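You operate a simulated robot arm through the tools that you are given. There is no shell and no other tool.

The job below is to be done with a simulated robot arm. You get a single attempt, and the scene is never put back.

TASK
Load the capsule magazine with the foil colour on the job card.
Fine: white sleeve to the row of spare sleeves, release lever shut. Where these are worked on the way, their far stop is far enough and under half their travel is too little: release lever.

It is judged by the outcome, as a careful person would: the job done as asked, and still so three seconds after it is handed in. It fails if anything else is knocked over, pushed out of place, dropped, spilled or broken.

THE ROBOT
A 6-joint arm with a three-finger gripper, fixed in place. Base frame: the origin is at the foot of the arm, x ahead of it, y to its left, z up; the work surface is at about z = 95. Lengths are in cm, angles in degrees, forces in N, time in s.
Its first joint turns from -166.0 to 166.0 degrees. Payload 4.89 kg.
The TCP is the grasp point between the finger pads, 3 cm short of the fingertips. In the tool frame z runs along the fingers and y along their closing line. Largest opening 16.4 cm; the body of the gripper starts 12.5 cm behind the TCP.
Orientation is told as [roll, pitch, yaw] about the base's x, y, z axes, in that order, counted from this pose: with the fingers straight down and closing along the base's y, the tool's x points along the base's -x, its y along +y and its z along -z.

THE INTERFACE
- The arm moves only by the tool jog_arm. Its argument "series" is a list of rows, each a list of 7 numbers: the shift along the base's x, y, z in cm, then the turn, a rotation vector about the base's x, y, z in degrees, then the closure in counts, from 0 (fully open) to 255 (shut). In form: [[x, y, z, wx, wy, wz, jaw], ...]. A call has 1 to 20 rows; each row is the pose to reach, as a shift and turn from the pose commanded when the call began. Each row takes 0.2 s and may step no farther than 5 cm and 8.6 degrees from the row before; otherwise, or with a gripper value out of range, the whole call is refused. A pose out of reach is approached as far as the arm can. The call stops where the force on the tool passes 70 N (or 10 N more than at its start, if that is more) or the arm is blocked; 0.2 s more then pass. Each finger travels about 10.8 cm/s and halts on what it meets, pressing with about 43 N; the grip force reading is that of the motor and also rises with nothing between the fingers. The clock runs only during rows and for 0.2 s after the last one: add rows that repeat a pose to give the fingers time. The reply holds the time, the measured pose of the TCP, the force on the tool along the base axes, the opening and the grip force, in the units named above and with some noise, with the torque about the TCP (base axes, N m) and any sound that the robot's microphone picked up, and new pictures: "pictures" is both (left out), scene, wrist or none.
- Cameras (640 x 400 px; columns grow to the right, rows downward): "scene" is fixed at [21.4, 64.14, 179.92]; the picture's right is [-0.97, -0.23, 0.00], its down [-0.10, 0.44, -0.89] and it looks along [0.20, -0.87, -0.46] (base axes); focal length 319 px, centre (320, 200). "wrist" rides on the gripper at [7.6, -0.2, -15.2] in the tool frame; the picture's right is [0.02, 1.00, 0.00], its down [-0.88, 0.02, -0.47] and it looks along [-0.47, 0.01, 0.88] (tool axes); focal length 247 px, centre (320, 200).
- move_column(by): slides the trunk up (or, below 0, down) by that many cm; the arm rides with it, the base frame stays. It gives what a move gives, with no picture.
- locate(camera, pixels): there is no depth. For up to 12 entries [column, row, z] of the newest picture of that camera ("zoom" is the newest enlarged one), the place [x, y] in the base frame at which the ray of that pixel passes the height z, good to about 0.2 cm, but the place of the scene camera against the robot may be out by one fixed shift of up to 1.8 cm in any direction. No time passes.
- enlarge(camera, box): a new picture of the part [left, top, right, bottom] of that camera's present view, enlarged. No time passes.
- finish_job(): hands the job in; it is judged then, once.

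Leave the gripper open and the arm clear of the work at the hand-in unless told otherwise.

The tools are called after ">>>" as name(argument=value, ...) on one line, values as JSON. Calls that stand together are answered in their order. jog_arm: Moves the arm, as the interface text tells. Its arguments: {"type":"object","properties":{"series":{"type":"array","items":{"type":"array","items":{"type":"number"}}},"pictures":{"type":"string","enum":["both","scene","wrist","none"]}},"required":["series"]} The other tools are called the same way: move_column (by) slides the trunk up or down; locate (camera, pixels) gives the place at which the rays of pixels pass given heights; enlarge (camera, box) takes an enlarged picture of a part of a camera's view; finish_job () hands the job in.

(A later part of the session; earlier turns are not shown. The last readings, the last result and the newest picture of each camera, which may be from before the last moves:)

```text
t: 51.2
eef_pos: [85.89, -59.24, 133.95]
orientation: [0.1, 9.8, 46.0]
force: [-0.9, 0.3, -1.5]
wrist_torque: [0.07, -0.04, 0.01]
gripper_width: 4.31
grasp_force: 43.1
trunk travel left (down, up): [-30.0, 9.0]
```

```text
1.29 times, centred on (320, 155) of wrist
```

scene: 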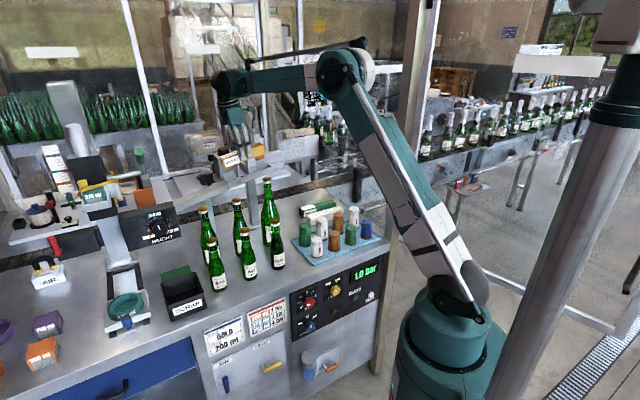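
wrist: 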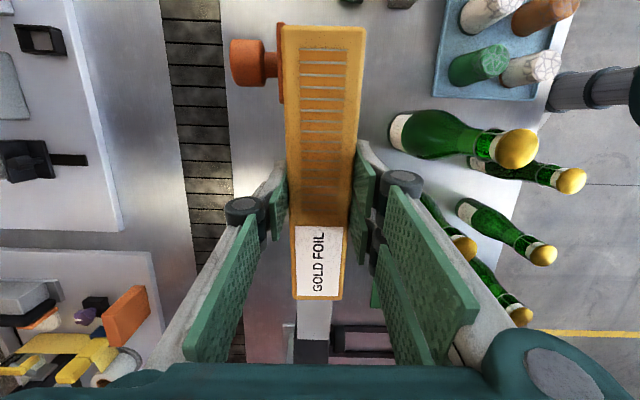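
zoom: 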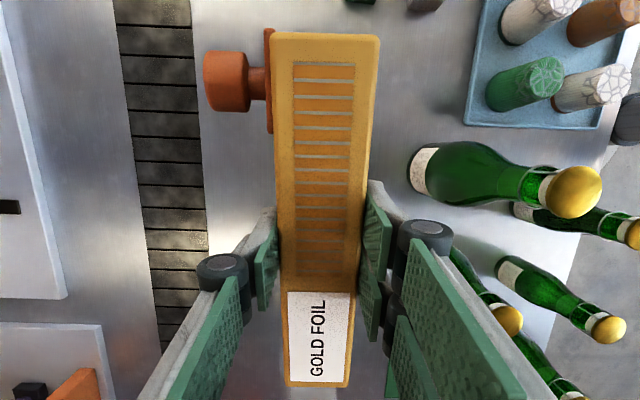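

Same framing as the white sleeve after lifting. Reverse the extraction path: down 8 cm first.

>>> jog_arm(series=[[-0.28, -0.22, -3, 0, 0, 0, 235], [-0.52, -0.46, -5, 0, 0, 0, 235], [-0.76, -0.7, -7, 0, 0, 0, 235], [-0.82, -0.76, -7.5, 0, 0, 0, 235], [-0.88, -0.82, -8, 0, 0, 0, 235]])

>>> enlarge(camera="scene", box=[200, 120, 290, 200])

```text
t: 52.4
eef_pos: [84.94, -59.89, 125.84]
orientation: [0.1, 9.8, 46.1]
force: [-0.8, 0.0, -0.1]
wrist_torque: [0.03, -0.02, 0.01]
gripper_width: 4.3
grasp_force: 43.3
trunk travel left (down, up): [-30.0, 9.0]
```

scene: 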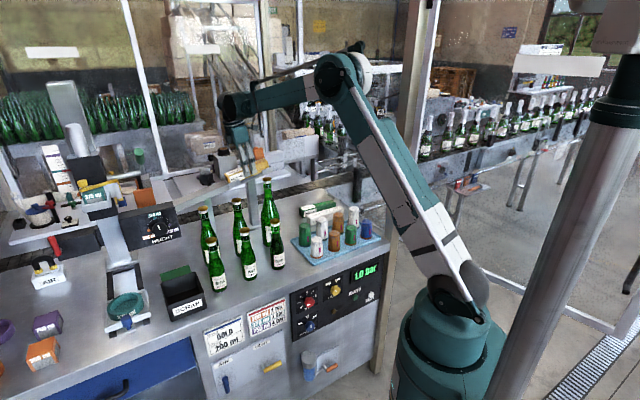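
wrist: 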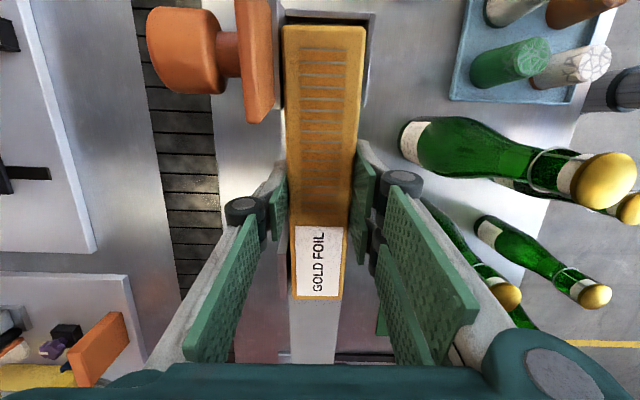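

```text
5.00 times, centred on (245, 160) of scene
```

zoom: 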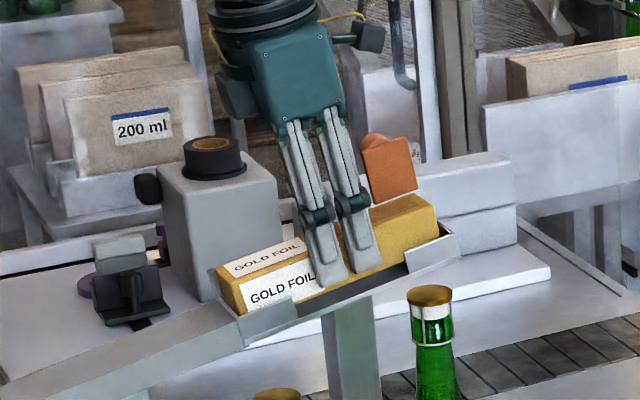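

Seating well between the clips, the lever is fully out of the way. Lower the last centimetre in small steps.

>>> jog_arm(series=[[-0.06, -0.06, -0.4, 0, 0, 0, 235], [-0.09, -0.1, -0.65, 0, 0, 0, 235]], pictures="none")

>>> jog_arm(series=[[-0.02, -0.02, -0.15, 0, 0, 0, 235]], pictures="wrist")

>>> enlarge(camera="scene", box=[200, 120, 290, 200])

```text
t: 53.0
eef_pos: [84.8, -60.08, 125.16]
orientation: [0.2, 9.8, 46.0]
force: [0.1, -0.4, -1.5]
wrist_torque: [-0.01, -0.01, 0.01]
gripper_width: 4.32
grasp_force: 43.0
trunk travel left (down, up): [-30.0, 9.0]
```

```text
t: 53.4
eef_pos: [84.94, -60.2, 125.07]
orientation: [0.0, 9.8, 45.9]
force: [-1.0, 0.9, -1.2]
wrist_torque: [-0.02, 0.01, -0.05]
gripper_width: 4.31
grasp_force: 43.1
trunk travel left (down, up): [-30.0, 9.0]
```

wrist: 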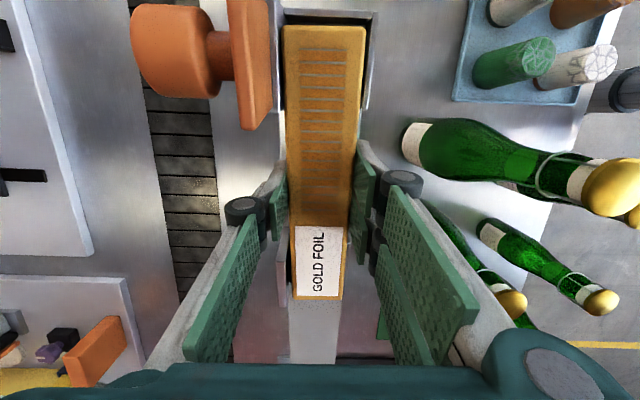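

```text
5.00 times, centred on (245, 160) of scene
```

zoom: 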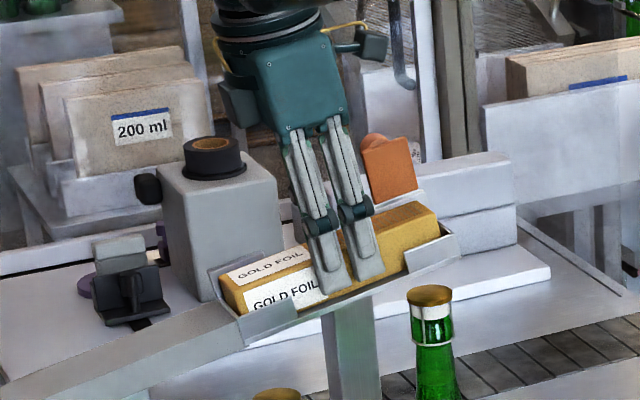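

Same height as where white sat; no contact load yet. Step down slightly more.

>>> jog_arm(series=[[-0.01, -0.01, -0.12, 0, 0, 0, 235]], pictures="none")

>>> jog_arm(series=[[-0.01, -0.01, -0.12, 0, 0, 0, 235]], pictures="none")

```text
t: 53.8
eef_pos: [84.94, -60.12, 125.15]
orientation: [0.1, 9.9, 46.0]
force: [2.7, 0.2, 6.8]
wrist_torque: [-0.56, 0.5, 0.21]
gripper_width: 4.33
grasp_force: 43.1
trunk travel left (down, up): [-30.0, 9.0]
```

```text
t: 54.2
eef_pos: [84.8, -60.13, 124.93]
orientation: [0.1, 9.8, 46.0]
force: [8.2, -1.2, 23.0]
wrist_torque: [-0.48, 0.28, 0.16]
gripper_width: 4.34
grasp_force: 43.0
trunk travel left (down, up): [-30.0, 9.0]
```

Seated (23 N). Open slowly and lift away along the normal.

>>> jog_arm(series=[[0, 0, 0.1, 0, 0, 0, 200], [0, 0, 0.1, 0, 0, 0, 160], [0, 0, 0.1, 0, 0, 0, 120], [0, 0, 0.1, 0, 0, 0, 115], [0.2, 0.2, 2, 0, 0, 0, 115], [0.5, 0.5, 5, 0, 0, 0, 115], [0.8, 0.8, 9, 0, 0, 0, 115]])

>>> enlarge(camera="scene", box=[200, 120, 290, 200])

>>> enlarge(camera="wrist", box=[220, 20, 400, 240])

```text
t: 55.8
eef_pos: [85.67, -59.44, 133.84]
orientation: [0.1, 9.7, 46.0]
force: [0.9, -0.2, -0.6]
wrist_torque: [0.03, 0.02, -0.01]
gripper_width: 8.99
grasp_force: 0.1
trunk travel left (down, up): [-30.0, 9.0]
```

scene: 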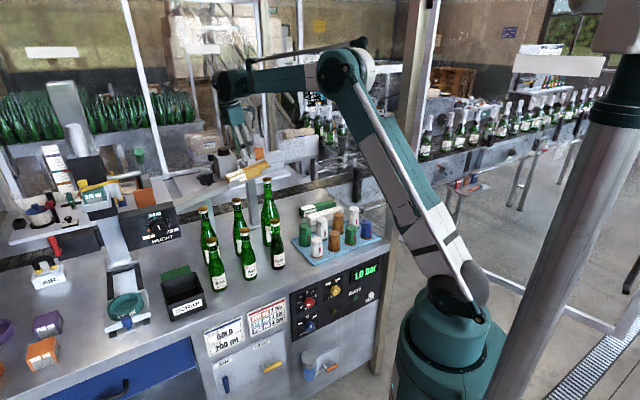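
wrist: 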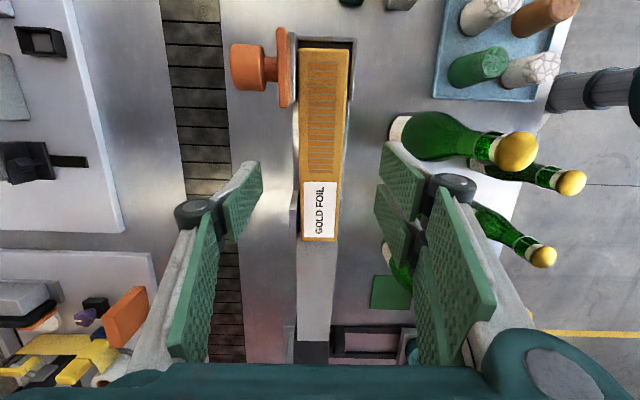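

```text
5.00 times, centred on (245, 160) of scene
```

zoom: 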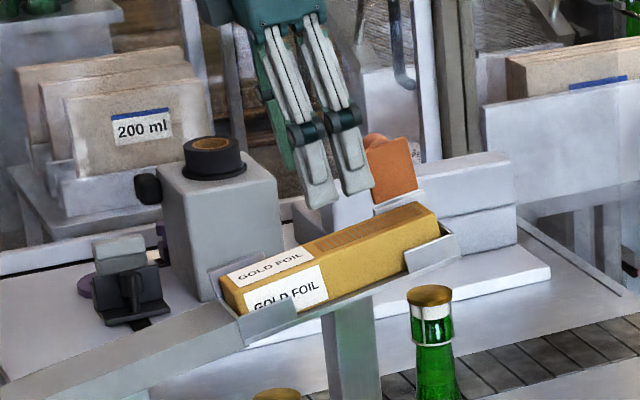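

```text
1.82 times, centred on (310, 130) of wrist
```

zoom: 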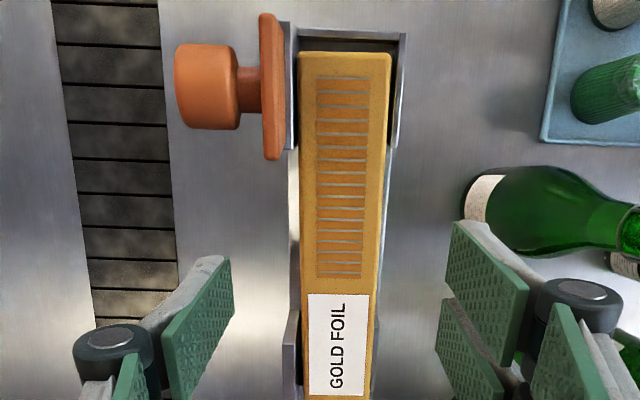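

Gold is seated properly in the magazine. Now shut the lever. First estimate where the knob is now.

>>> locate(camera="wrist", pixels=[[247, 66, 129], [247, 66, 130], [247, 66, 131], [286, 68, 131], [286, 68, 128], [232, 66, 130], [262, 66, 130]])

>>> jog_arm(series=[[-1, 1, 4, 3.5, -3.4, 0, 60], [-3, 2, 8, 7.05, -6.8, 0, 0], [-6, 2, 12, 7.05, -6.8, 0, 0], [-9, 1, 16, 7.05, -6.8, 0, 0], [-12, 0, 18, 7.05, -6.8, 0, 0]], pictures="none")

>>> jog_arm(series=[[0, 0, 0, 0, 0, -8.5, 0], [0, 0, 0, 0, 0, -17, 0], [0, 0, 0, 0, 0, -25.5, 0], [0, 0, 0, 0, 0, -34, 0], [0, 0, 0, 0, 0, -42.5, 0], [0, 0, 0, 0, 0, -51, 0], [0, 0, 0, 0, 0, -59.5, 0], [0, 0, 0, 0, 0, -68, 0], [0, 0, 0, 0, 0, -76.5, 0], [0, 0, 0, 0, 0, -85, 0], [0, 0, 0, 0, 0, -89, 0]], pictures="none")

>>> jog_arm(series=[[0, 0, -1, -4.8, -5.1, 0, 0], [0, 0, -2, -9.6, -10.2, 0, 0], [0, 0, -3, -14.4, -15.3, 0, 0], [0, 0, -4, -19.2, -20.4, 0, 0], [0, 0, -5, -23, -24.5, 0, 0], [0, 0, -6, -25.2, -27, 0, 60], [0, 0, -6, -25.2, -27, 0, 120], [0, 0, -6, -25.2, -27, 0, 120]])

>>> enlarge(camera="wrist", box=[240, 60, 440, 200])

```text
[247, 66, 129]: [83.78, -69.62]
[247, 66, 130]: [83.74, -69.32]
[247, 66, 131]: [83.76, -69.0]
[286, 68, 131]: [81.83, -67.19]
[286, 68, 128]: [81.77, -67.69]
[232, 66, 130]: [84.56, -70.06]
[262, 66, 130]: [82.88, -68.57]
```

```text
refused: row 4 steps farther than a row can; nothing moved
```

```text
t: 58.2
eef_pos: [85.51, -59.5, 133.84]
orientation: [0.1, 9.8, -43.1]
force: [-0.5, -1.2, 0.0]
wrist_torque: [0.0, -0.01, -0.01]
gripper_width: 16.38
grasp_force: 0.2
trunk travel left (down, up): [-30.0, 9.0]
```

```text
t: 60.0
eef_pos: [85.73, -59.02, 127.99]
orientation: [0.3, -27.3, -43.0]
force: [4.6, 16.7, 40.6]
wrist_torque: [3.11, -0.79, 0.27]
gripper_width: 9.48
grasp_force: 12.7
trunk travel left (down, up): [-30.0, 9.0]
```

scene: 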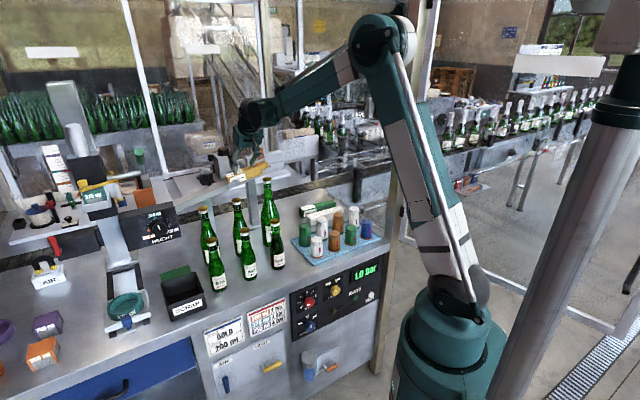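
wrist: 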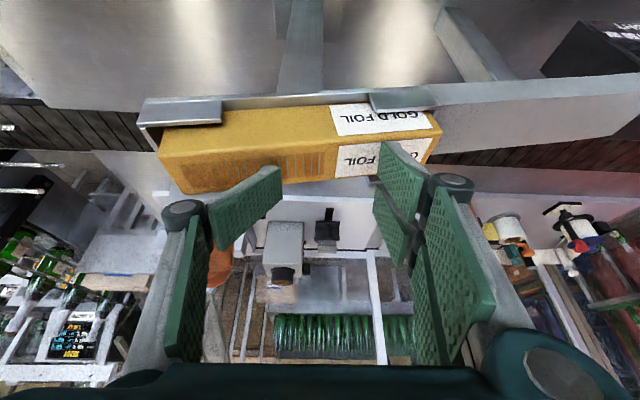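

```text
2.86 times, centred on (340, 130) of wrist
```

zoom: 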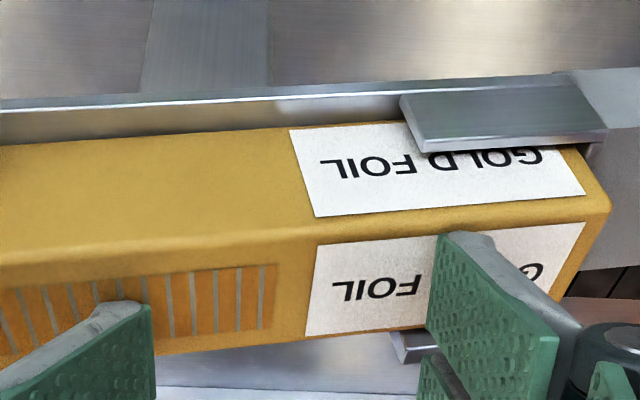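

My first move of that batch was refused, so the following ones ran too low and the tips press on the gold sleeve's top (40 N). I'll lift straight up at once and then check the sleeve.

>>> jog_arm(series=[[0, 0, 1, 0, 0, 0, 120], [0, 0, 3, 0, 0, 0, 120], [0, 0, 7, 0, 0, 0, 120], [-1, 1, 11, 0, 0, 0, 120], [-3, 3, 14, 0, 0, 0, 120]])

>>> enlarge(camera="wrist", box=[200, 40, 480, 200])

>>> enlarge(camera="scene", box=[200, 120, 290, 200])

```text
t: 61.2
eef_pos: [82.68, -56.47, 142.01]
orientation: [0.1, -27.1, -43.0]
force: [1.0, 0.0, 0.2]
wrist_torque: [0.03, 0.05, 0.01]
gripper_width: 8.7
grasp_force: 0.1
trunk travel left (down, up): [-30.0, 9.0]
```

scene: 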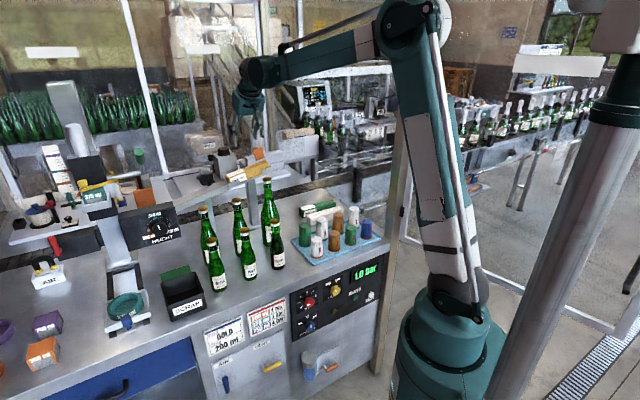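
wrist: 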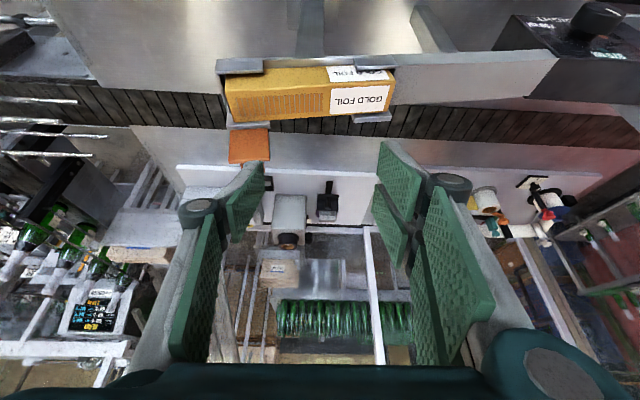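

```text
2.29 times, centred on (340, 120) of wrist
```

zoom: 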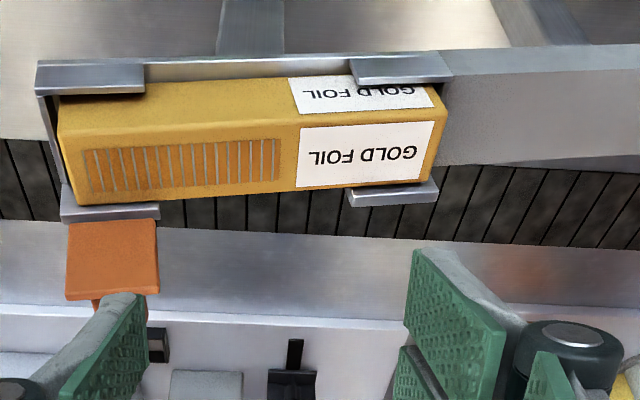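

```text
5.00 times, centred on (245, 160) of scene
```

zoom: 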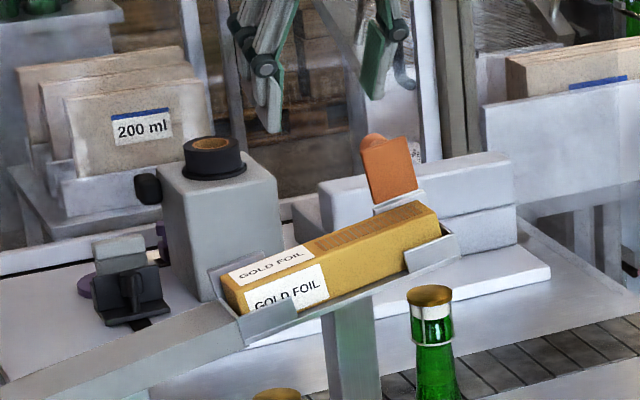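

>>> enlarge(camera="wrist", box=[205, 45, 335, 145])

>>> enlarge(camera="wrist", box=[300, 45, 420, 145])

>>> enlarge(camera="scene", box=[215, 145, 275, 195])

```text
4.00 times, centred on (270, 95) of wrist
```

zoom: 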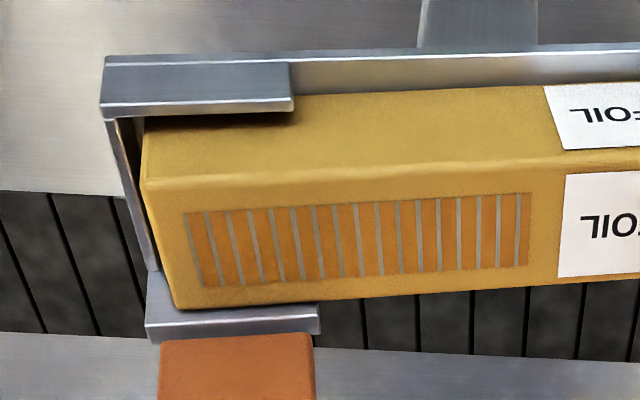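

```text
4.00 times, centred on (360, 95) of wrist
```

zoom: 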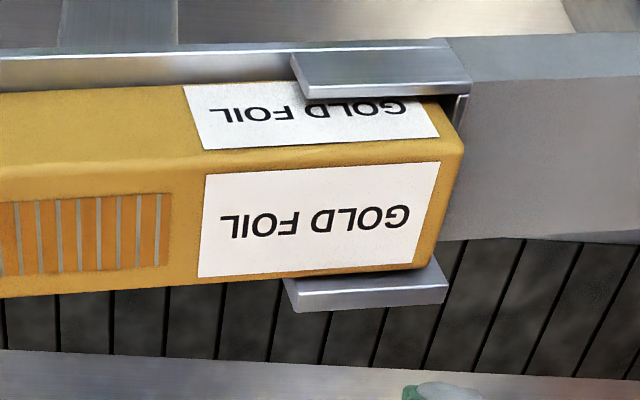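

```text
8.00 times, centred on (245, 170) of scene
```

zoom: 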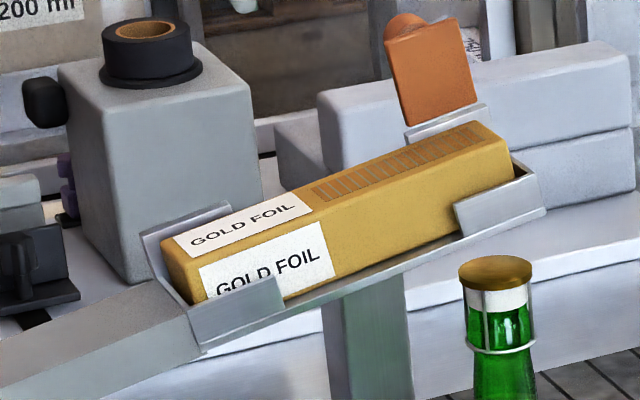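

Gold is still seated correctly between the clips. Now move above the open lever with the 37° tilt (fingers ~8.7 cm open) to view and approach the knob.

>>> jog_arm(series=[[-1.5, -3, 1, -3.4, -3.6, 0, 125], [-2.5, -6, 0, -6.75, -7.24, 0, 125], [-3.5, -8.6, -1, -6.75, -7.24, 0, 125], [-3.5, -8.6, -2, -6.75, -7.24, 0, 125]])

>>> enlarge(camera="wrist", box=[220, 80, 420, 220])

```text
t: 62.2
eef_pos: [79.22, -65.15, 139.83]
orientation: [0.1, -37.1, -42.9]
force: [-0.1, -1.5, -0.5]
wrist_torque: [0.09, -0.01, 0.05]
gripper_width: 8.37
grasp_force: 0.2
trunk travel left (down, up): [-30.0, 9.0]
```

scene: 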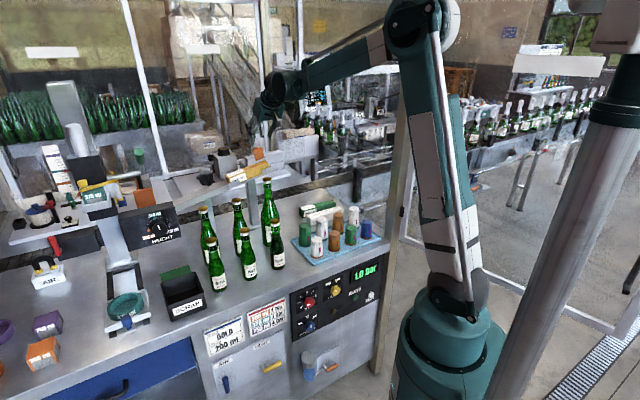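
wrist: 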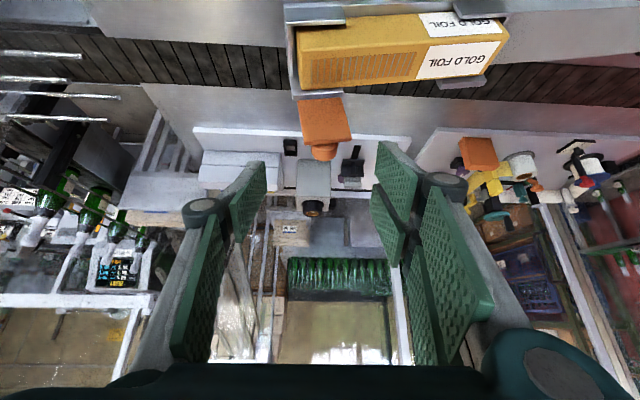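

```text
2.86 times, centred on (320, 150) of wrist
```

zoom: 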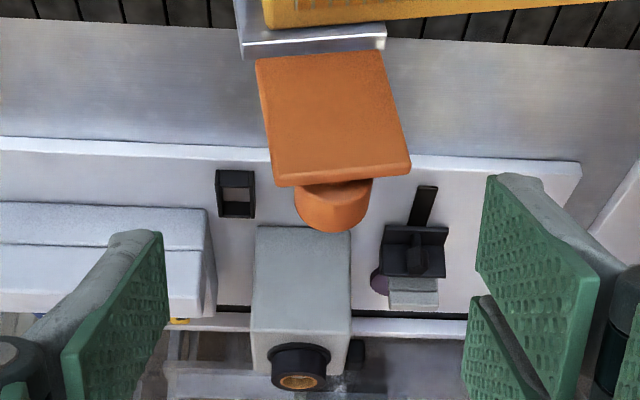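

>>> locate(camera="wrist", pixels=[[325, 153, 128], [325, 153, 129], [325, 153, 130], [325, 153, 131], [297, 104, 126.5], [339, 100, 126.5], [300, 140, 131], [350, 137, 131], [300, 140, 133], [350, 137, 133]])

```text
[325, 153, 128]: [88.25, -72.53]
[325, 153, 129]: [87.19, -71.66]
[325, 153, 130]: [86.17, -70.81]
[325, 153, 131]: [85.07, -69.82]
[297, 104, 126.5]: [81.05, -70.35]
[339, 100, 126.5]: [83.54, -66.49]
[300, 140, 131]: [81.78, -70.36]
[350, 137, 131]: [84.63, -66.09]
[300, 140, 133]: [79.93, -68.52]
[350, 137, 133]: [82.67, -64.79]
```

Combining views: knob head centre ≈ (83.8, -69.0, 131.3), lever ~90° open, hinge ≈ (81.9, -67.6, 127.2). Approach with the fingers straddling the plate.

>>> jog_arm(series=[[1.0, -0.8, -1.9, 0, 0, 0, 135], [2.0, -1.6, -3.7, 0, 0, 0, 135], [3.0, -2.45, -5.5, 0, 0, 0, 140], [3.8, -3.1, -7.0, 0, 0, 0, 140], [3.8, -3.1, -7.0, 0, 0, 0, 140]], pictures="wrist")

>>> enlarge(camera="wrist", box=[240, 80, 400, 200])

>>> enlarge(camera="scene", box=[220, 110, 300, 190])

```text
t: 63.4
eef_pos: [82.95, -68.18, 132.88]
orientation: [0.2, -37.0, -43.0]
force: [0.9, -0.1, -0.7]
wrist_torque: [-0.01, 0.05, -0.02]
gripper_width: 7.4
grasp_force: 0.0
trunk travel left (down, up): [-30.0, 9.0]
```

wrist: 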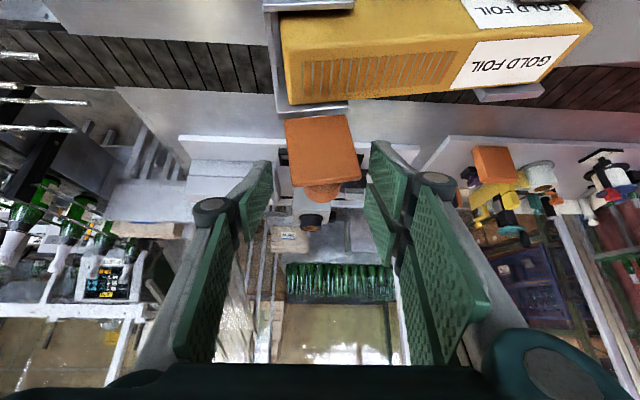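

```text
3.33 times, centred on (320, 140) of wrist
```

zoom: 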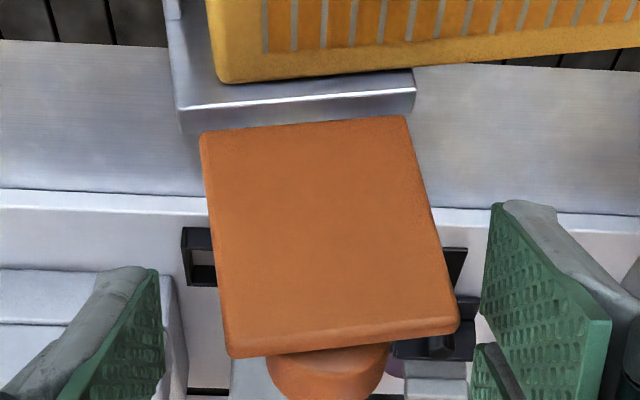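

```text
5.00 times, centred on (260, 150) of scene
```

zoom: 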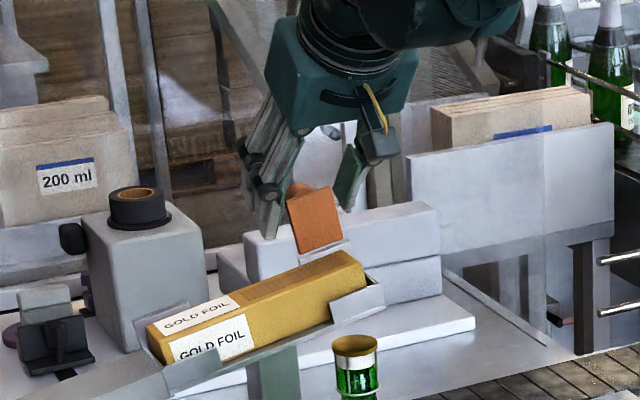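

Head is between the fingers (row ~191). Nudge 0.4 cm outward/up and close on the head.

>>> jog_arm(series=[[0.23, -0.22, 0.24, 0, 0, 0, 150], [0.23, -0.22, 0.24, 0, 0, 0, 190], [0.23, -0.22, 0.24, 0, 0, 0, 215], [0.23, -0.22, 0.24, 0, 0, 0, 240], [0.23, -0.22, 0.24, 0, 0, 0, 240]], pictures="wrist")

>>> enlarge(camera="wrist", box=[240, 90, 400, 210])

```text
t: 64.6
eef_pos: [83.43, -68.04, 133.1]
orientation: [0.0, -37.0, -42.9]
force: [32.3, 30.0, -3.4]
wrist_torque: [0.26, -0.34, -0.44]
gripper_width: 4.34
grasp_force: 45.1
trunk travel left (down, up): [-30.0, 9.0]
```

wrist: 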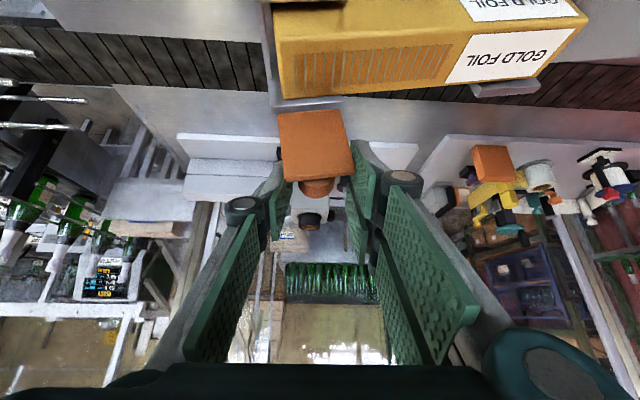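

```text
3.33 times, centred on (320, 150) of wrist
```

zoom: 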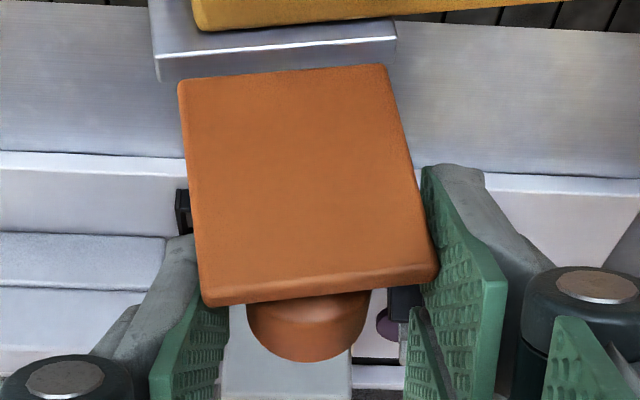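

The fingers closed on the plate's sides (4.34 cm) rather than the head; that also works to swing it. I'll relax the side load slightly and swing the plate toward shut to ~50°, in small rows.

>>> jog_arm(series=[[0.2, 0.2, 0, 0, 0, 0, 240], [-0.05, 0.44, -0.02, 0, 0, 0, 240], [-0.3, 0.67, -0.06, 0, 0, 0, 240], [-0.55, 0.9, -0.14, 0, 0, 0, 240], [-0.8, 1.13, -0.24, 0, 0, 0, 240], [-1.03, 1.35, -0.38, 0, 0, 0, 240], [-1.26, 1.56, -0.54, 0, 0, 0, 240]], pictures="wrist")

>>> enlarge(camera="wrist", box=[240, 90, 400, 210])

```text
t: 66.2
eef_pos: [81.88, -66.85, 132.6]
orientation: [0.0, -37.1, -43.0]
force: [31.3, -6.6, 30.7]
wrist_torque: [-1.19, -0.86, 0.44]
gripper_width: 4.58
grasp_force: 45.1
trunk travel left (down, up): [-30.0, 9.0]
```

wrist: 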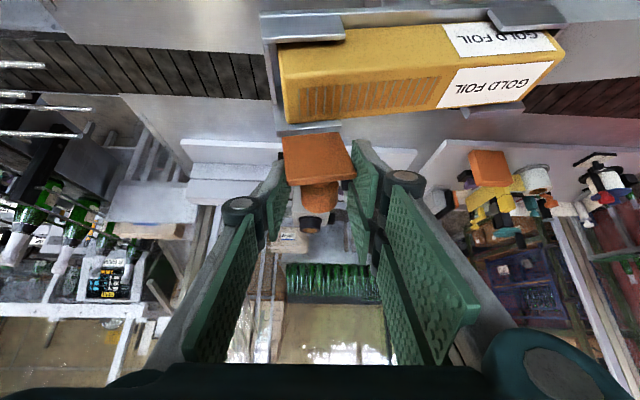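

```text
3.33 times, centred on (320, 150) of wrist
```

zoom: 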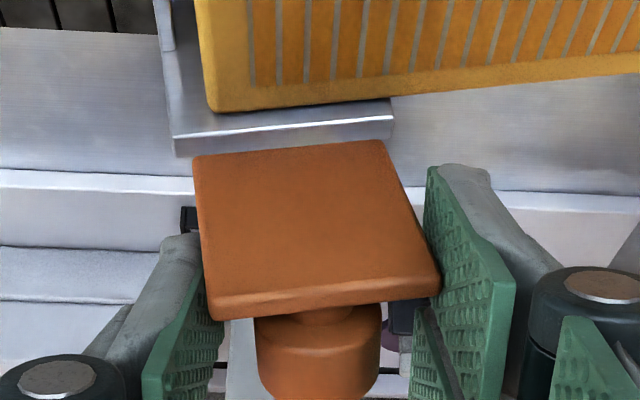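

The lever is swinging back (~90° now), with upward load, so my arc was a bit low. Continue toward near, without dropping.

>>> jog_arm(series=[[-0.1, 0.1, 0.25, 0, 0, 0, 240], [-0.35, 0.35, 0.35, 0, 0, 0, 240], [-0.62, 0.6, 0.38, 0, 0, 0, 240], [-0.9, 0.85, 0.36, 0, 0, 0, 240], [-1.2, 1.12, 0.3, 0, 0, 0, 240], [-1.5, 1.4, 0.18, 0, 0, 0, 240]], pictures="wrist")

>>> enlarge(camera="wrist", box=[240, 90, 400, 210])

```text
t: 67.5
eef_pos: [81.23, -65.6, 132.58]
orientation: [0.2, -37.1, -42.8]
force: [31.6, -10.2, -20.4]
wrist_torque: [-1.14, -0.68, -0.18]
gripper_width: 3.6
grasp_force: 45.2
trunk travel left (down, up): [-30.0, 9.0]
stopped in row 6: the force on the tool passed its limit at 76 N (the readings are from after the stop); the commanded pose is now the measured one
```

wrist: 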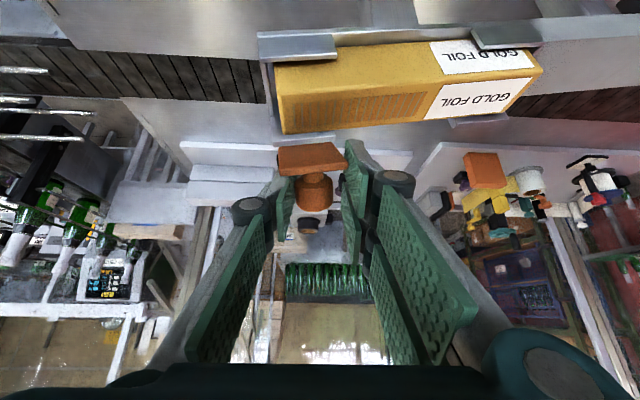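

```text
3.33 times, centred on (320, 150) of wrist
```

zoom: 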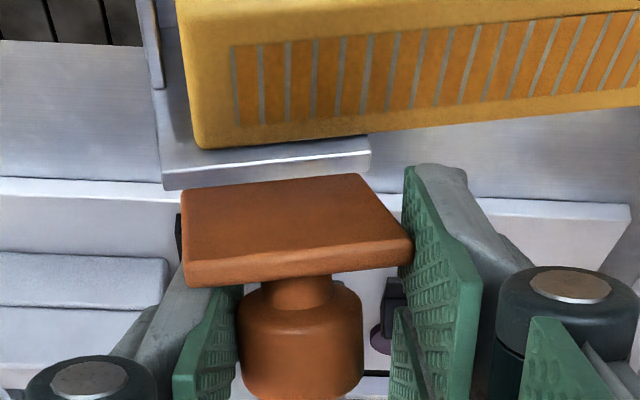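

Now about 75°, but the grip is slipping off the plate edges. Open, recentre on the knob head (offset −0.4 cm along, 0.75 cm up/out), and grip the head itself.

>>> jog_arm(series=[[0, 0, 0, 0, 0, 0, 180], [0, 0, 0, 0, 0, 0, 146], [0, 0, 0, 0, 0, 0, 146], [0.08, -0.35, 0.22, 0, 0, 0, 146], [0.17, -0.7, 0.45, 0, 0, 0, 146], [0.17, -0.7, 0.45, 0, 0, 0, 146]], pictures="wrist")

>>> enlarge(camera="wrist", box=[240, 90, 400, 210])

```text
t: 69.0
eef_pos: [80.95, -66.23, 133.35]
orientation: [0.1, -37.3, -42.9]
force: [1.1, -0.3, 0.0]
wrist_torque: [-0.02, 0.01, -0.02]
gripper_width: 6.97
grasp_force: 0.0
trunk travel left (down, up): [-30.0, 9.0]
```

wrist: 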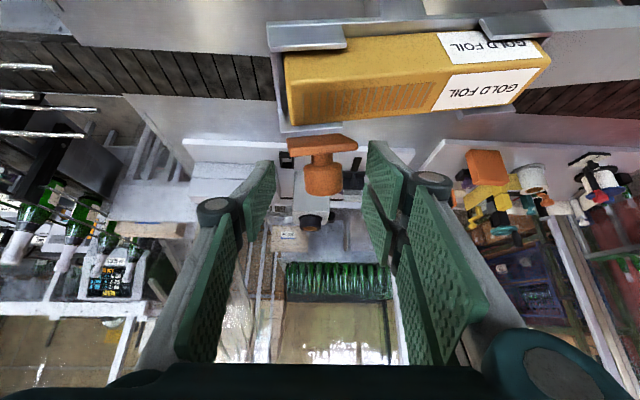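

```text
3.33 times, centred on (320, 150) of wrist
```

zoom: 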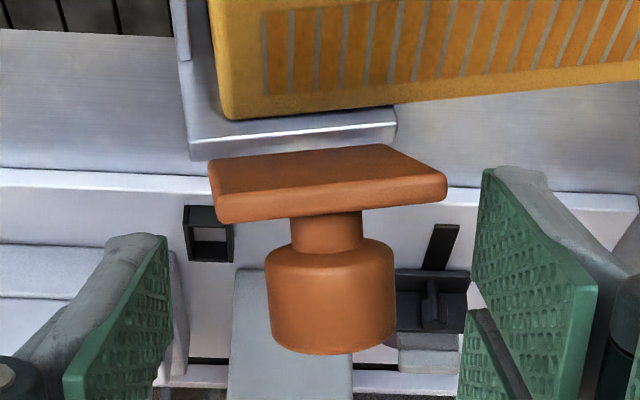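

Head is now centred at (323,180), plate clear of the pads. Close on the head.

>>> jog_arm(series=[[0, 0, 0, 0, 0, 0, 190], [0, 0, 0, 0, 0, 0, 215], [0, 0, 0, 0, 0, 0, 240], [0, 0, 0, 0, 0, 0, 240]], pictures="wrist")

>>> enlarge(camera="wrist", box=[240, 90, 400, 210])

```text
t: 70.0
eef_pos: [81.44, -65.77, 133.4]
orientation: [0.1, -37.2, -42.9]
force: [41.4, 40.9, 2.3]
wrist_torque: [0.84, -1.42, -1.31]
gripper_width: 3.59
grasp_force: 44.8
trunk travel left (down, up): [-30.0, 9.0]
```

wrist: 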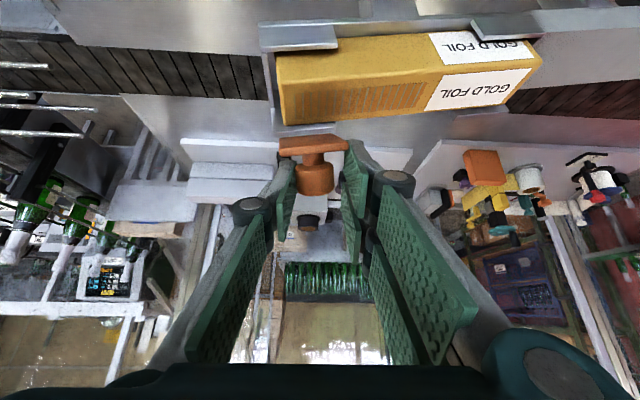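

```text
3.33 times, centred on (320, 150) of wrist
```

zoom: 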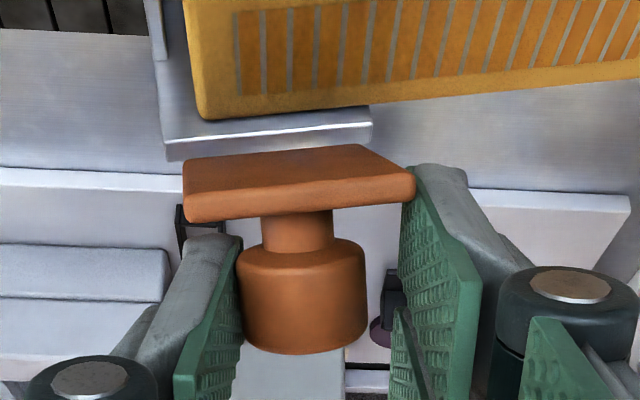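

The right-hand finger pair caught the plate's edge again. Open, shift another 0.9 cm up/outward so the plate stays clear, then close on the head.

>>> jog_arm(series=[[0, 0, 0, 0, 0, 0, 180], [0, 0, 0, 0, 0, 0, 146], [0, 0, 0, 0, 0, 0, 146], [0.3, -0.27, 0.3, 0, 0, 0, 146], [0.58, -0.54, 0.6, 0, 0, 0, 146], [0.58, -0.54, 0.6, 0, 0, 0, 190], [0.58, -0.54, 0.6, 0, 0, 0, 215], [0.58, -0.54, 0.6, 0, 0, 0, 240], [0.58, -0.54, 0.6, 0, 0, 0, 240]], pictures="wrist")

>>> enlarge(camera="wrist", box=[240, 90, 400, 210])

```text
t: 72.0
eef_pos: [81.74, -66.65, 134.01]
orientation: [0.1, -37.2, -42.8]
force: [16.8, 16.5, -0.3]
wrist_torque: [0.11, -0.2, 0.26]
gripper_width: 2.6
grasp_force: 45.2
trunk travel left (down, up): [-30.0, 9.0]
```

wrist: 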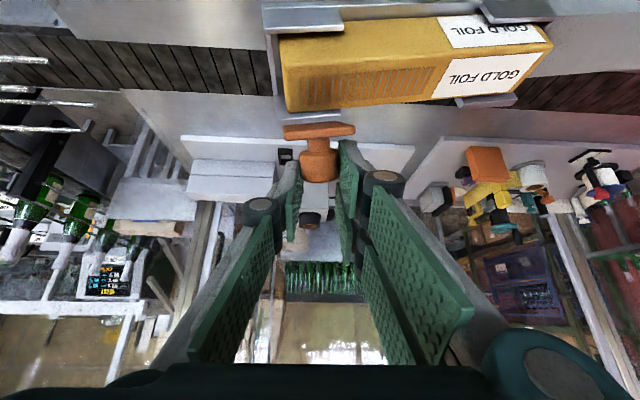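

```text
3.33 times, centred on (320, 150) of wrist
```

zoom: 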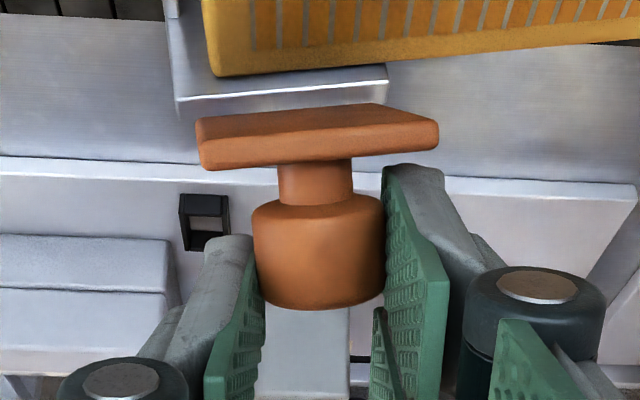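

Head gripped (2.6 cm). Now reverse the opening arc, down to about 40°.

>>> jog_arm(series=[[-0.2, 0.2, 0.05, 0, 0, 0, 255], [-0.45, 0.4, 0.08, 0, 0, 0, 255], [-0.7, 0.6, 0.08, 0, 0, 0, 255], [-0.95, 0.82, 0.05, 0, 0, 0, 255], [-1.2, 1.05, -0.02, 0, 0, 0, 255], [-1.45, 1.27, -0.12, 0, 0, 0, 255], [-1.7, 1.5, -0.25, 0, 0, 0, 255]], pictures="wrist")

>>> enlarge(camera="wrist", box=[240, 90, 400, 210])

```text
t: 73.5
eef_pos: [80.21, -65.19, 133.61]
orientation: [0.0, -37.2, -42.8]
force: [40.4, 10.4, 3.1]
wrist_torque: [-0.69, -1.42, 0.42]
gripper_width: 2.8
grasp_force: 44.9
trunk travel left (down, up): [-30.0, 9.0]
```

wrist: 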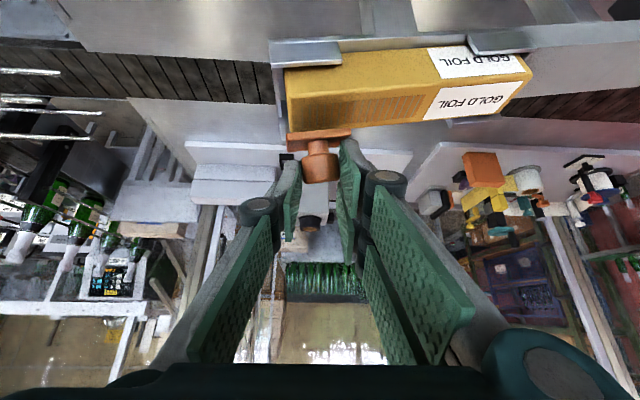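

```text
3.33 times, centred on (320, 150) of wrist
```

zoom: 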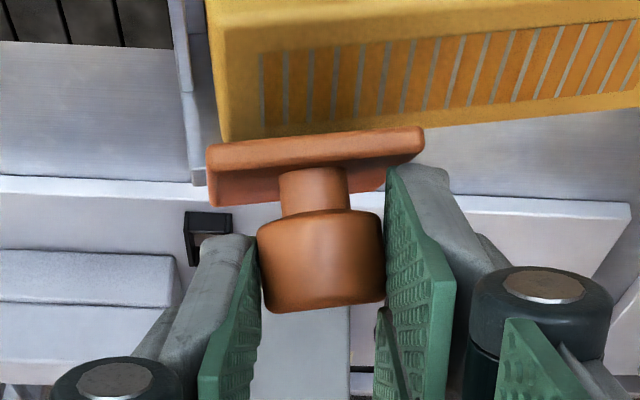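

About 45–50° now. Continue down the arc to shut.

>>> jog_arm(series=[[-0.3, 0.27, -0.2, 0, 0, 0, 255], [-0.6, 0.52, -0.45, 0, 0, 0, 255], [-0.9, 0.77, -0.75, 0, 0, 0, 255], [-1.15, 1.0, -1.05, 0, 0, 0, 255], [-1.4, 1.2, -1.4, 0, 0, 0, 255], [-1.6, 1.35, -1.75, 0, 0, 0, 255]], pictures="wrist")

>>> enlarge(camera="wrist", box=[240, 90, 400, 210])

```text
t: 75.0
eef_pos: [78.33, -63.94, 132.06]
orientation: [0.0, -37.3, -42.9]
force: [31.6, 3.7, 15.6]
wrist_torque: [-1.25, -1.32, 0.27]
gripper_width: 2.86
grasp_force: 45.2
trunk travel left (down, up): [-30.0, 9.0]
```

wrist: 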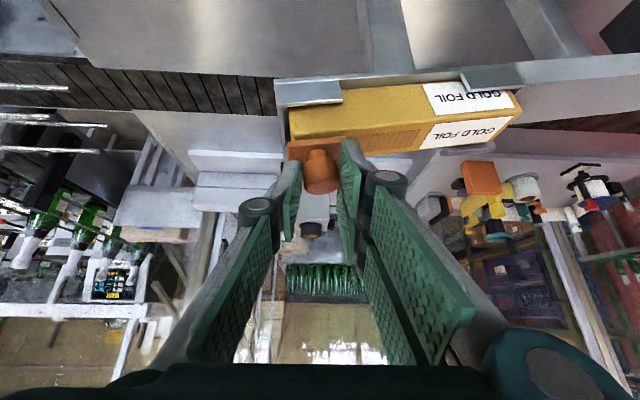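

```text
3.33 times, centred on (320, 150) of wrist
```

zoom: 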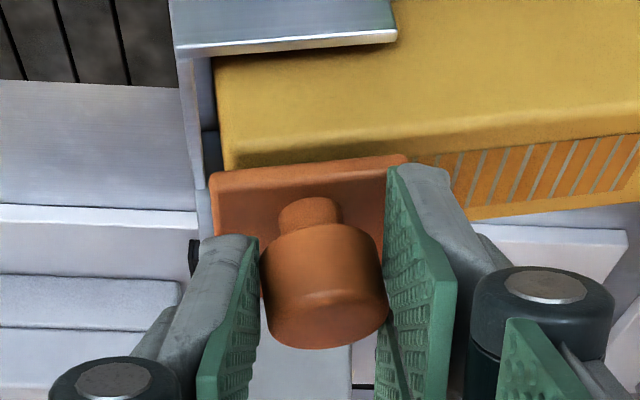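

Almost shut. Press down a further 0.6 cm in small rows.

>>> jog_arm(series=[[-0.1, 0.1, -0.25, 0, 0, 0, 255], [-0.15, 0.15, -0.5, 0, 0, 0, 255], [-0.15, 0.15, -0.7, 0, 0, 0, 255]], pictures="wrist")

>>> enlarge(camera="wrist", box=[240, 90, 400, 210])

```text
t: 75.8
eef_pos: [78.13, -63.7, 131.28]
orientation: [0.1, -37.2, -43.0]
force: [24.3, 2.0, 34.5]
wrist_torque: [-0.53, -0.4, 0.16]
gripper_width: 2.84
grasp_force: 45.4
trunk travel left (down, up): [-30.0, 9.0]
```

wrist: 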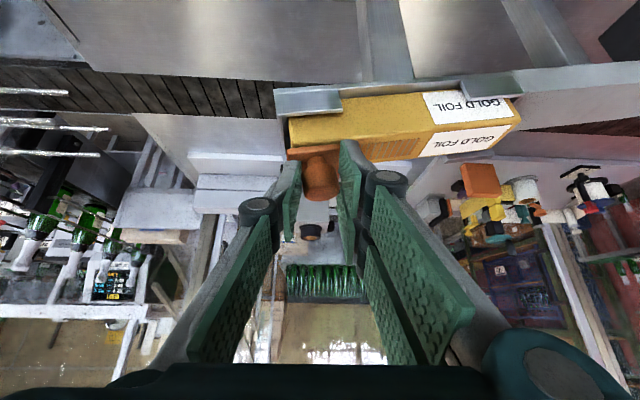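

```text
3.33 times, centred on (320, 150) of wrist
```

zoom: 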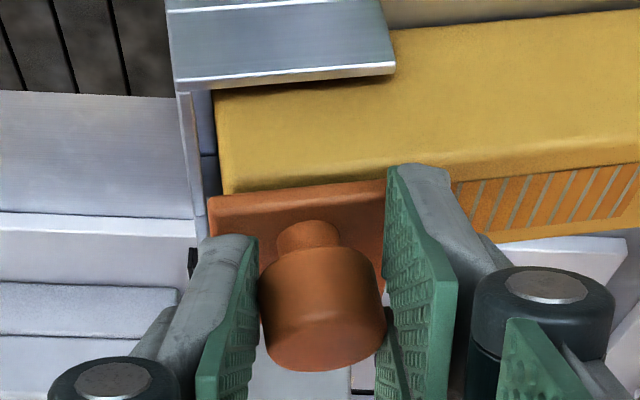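

TCP is back at the original closed-lever pose. Release, back off along the tool axis and inspect.

>>> jog_arm(series=[[0, 0, 0, 0, 0, 0, 200], [0, 0, 0, 0, 0, 0, 146], [0, 0, 0, 0, 0, 0, 146], [-0.88, 0.82, 1.6, 0, 0, 0, 146], [-1.76, 1.64, 3.2, 0, 0, 0, 146], [-3.5, 3.3, 6.4, 0, 0, 0, 146], [-5.2, 4.9, 9.6, 0, 0, 0, 146]])

>>> enlarge(camera="wrist", box=[270, 80, 400, 180])

>>> enlarge(camera="scene", box=[215, 140, 285, 195])

```text
t: 77.3
eef_pos: [72.92, -59.01, 140.96]
orientation: [0.0, -37.1, -43.0]
force: [0.8, -0.2, -0.9]
wrist_torque: [0.06, 0.05, -0.02]
gripper_width: 7.01
grasp_force: 0.1
trunk travel left (down, up): [-30.0, 9.0]
```

scene: 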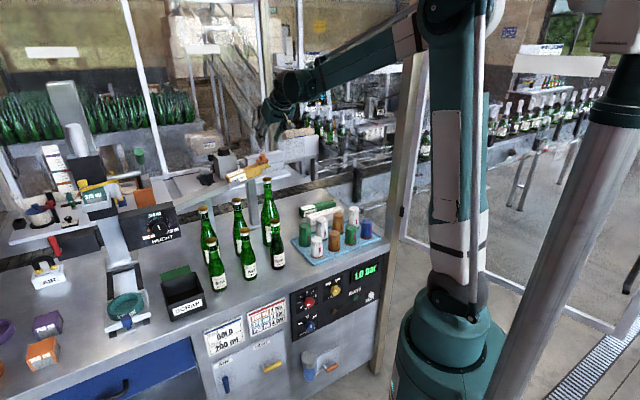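
wrist: 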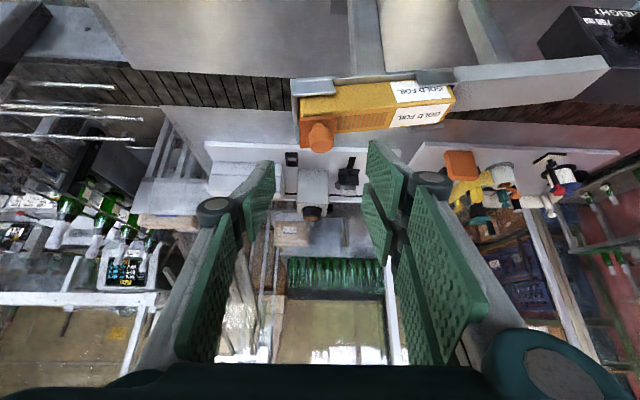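

```text
4.00 times, centred on (335, 130) of wrist
```

zoom: 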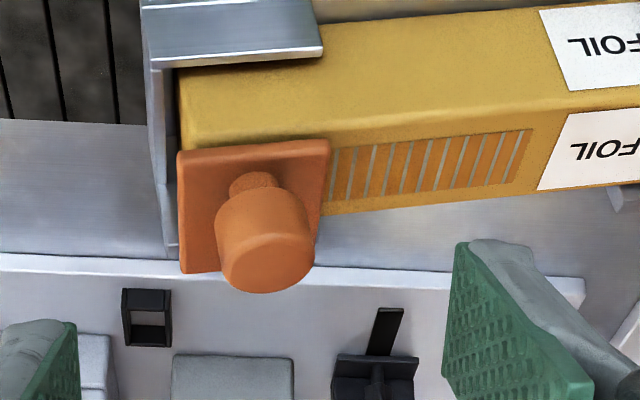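

```text
7.27 times, centred on (250, 168) of scene
```

zoom: 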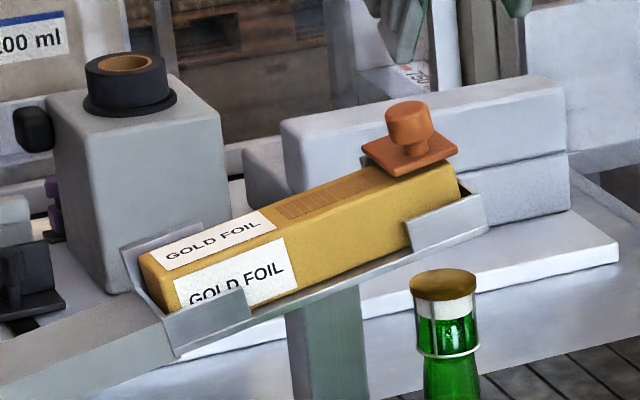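

Lever appears shut and gold is loaded. For certainty I'll press lightly on the knob top with closed fingertips: first close and hover above the knob.

>>> jog_arm(series=[[1.5, -1.3, 0, 0, 0, 0, 220], [3, -2.7, -1, 0, 0, 0, 255], [4.9, -4.3, -3, 0, 0, 0, 255], [4.9, -4.3, -4.5, 0, 0, 0, 255], [4.9, -4.3, -5.5, 0, 0, 0, 255]], pictures="none")

>>> enlarge(camera="scene", box=[215, 120, 295, 195])

>>> enlarge(camera="wrist", box=[240, 90, 400, 210])

```text
t: 78.5
eef_pos: [77.78, -63.18, 135.32]
orientation: [0.1, -37.3, -42.9]
force: [-0.3, 0.1, 0.4]
wrist_torque: [0.01, 0.01, -0.03]
gripper_width: 0.01
grasp_force: 43.2
trunk travel left (down, up): [-30.0, 9.0]
```

```text
5.33 times, centred on (255, 158) of scene
```

zoom: 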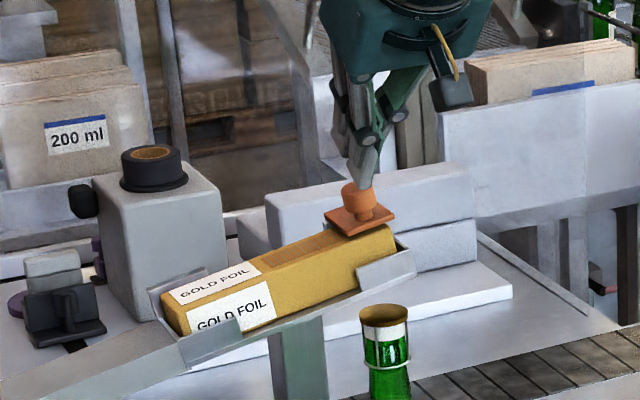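

```text
3.33 times, centred on (320, 150) of wrist
```

zoom: 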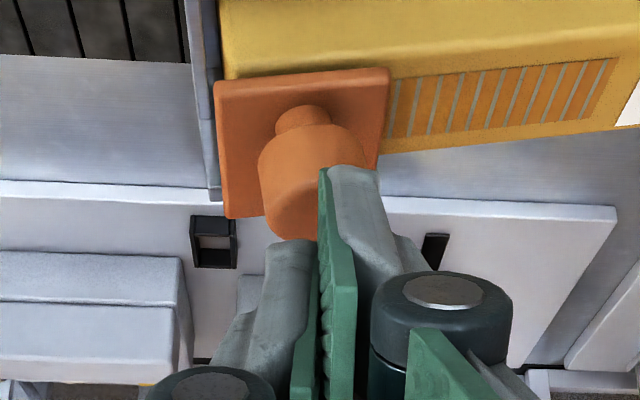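

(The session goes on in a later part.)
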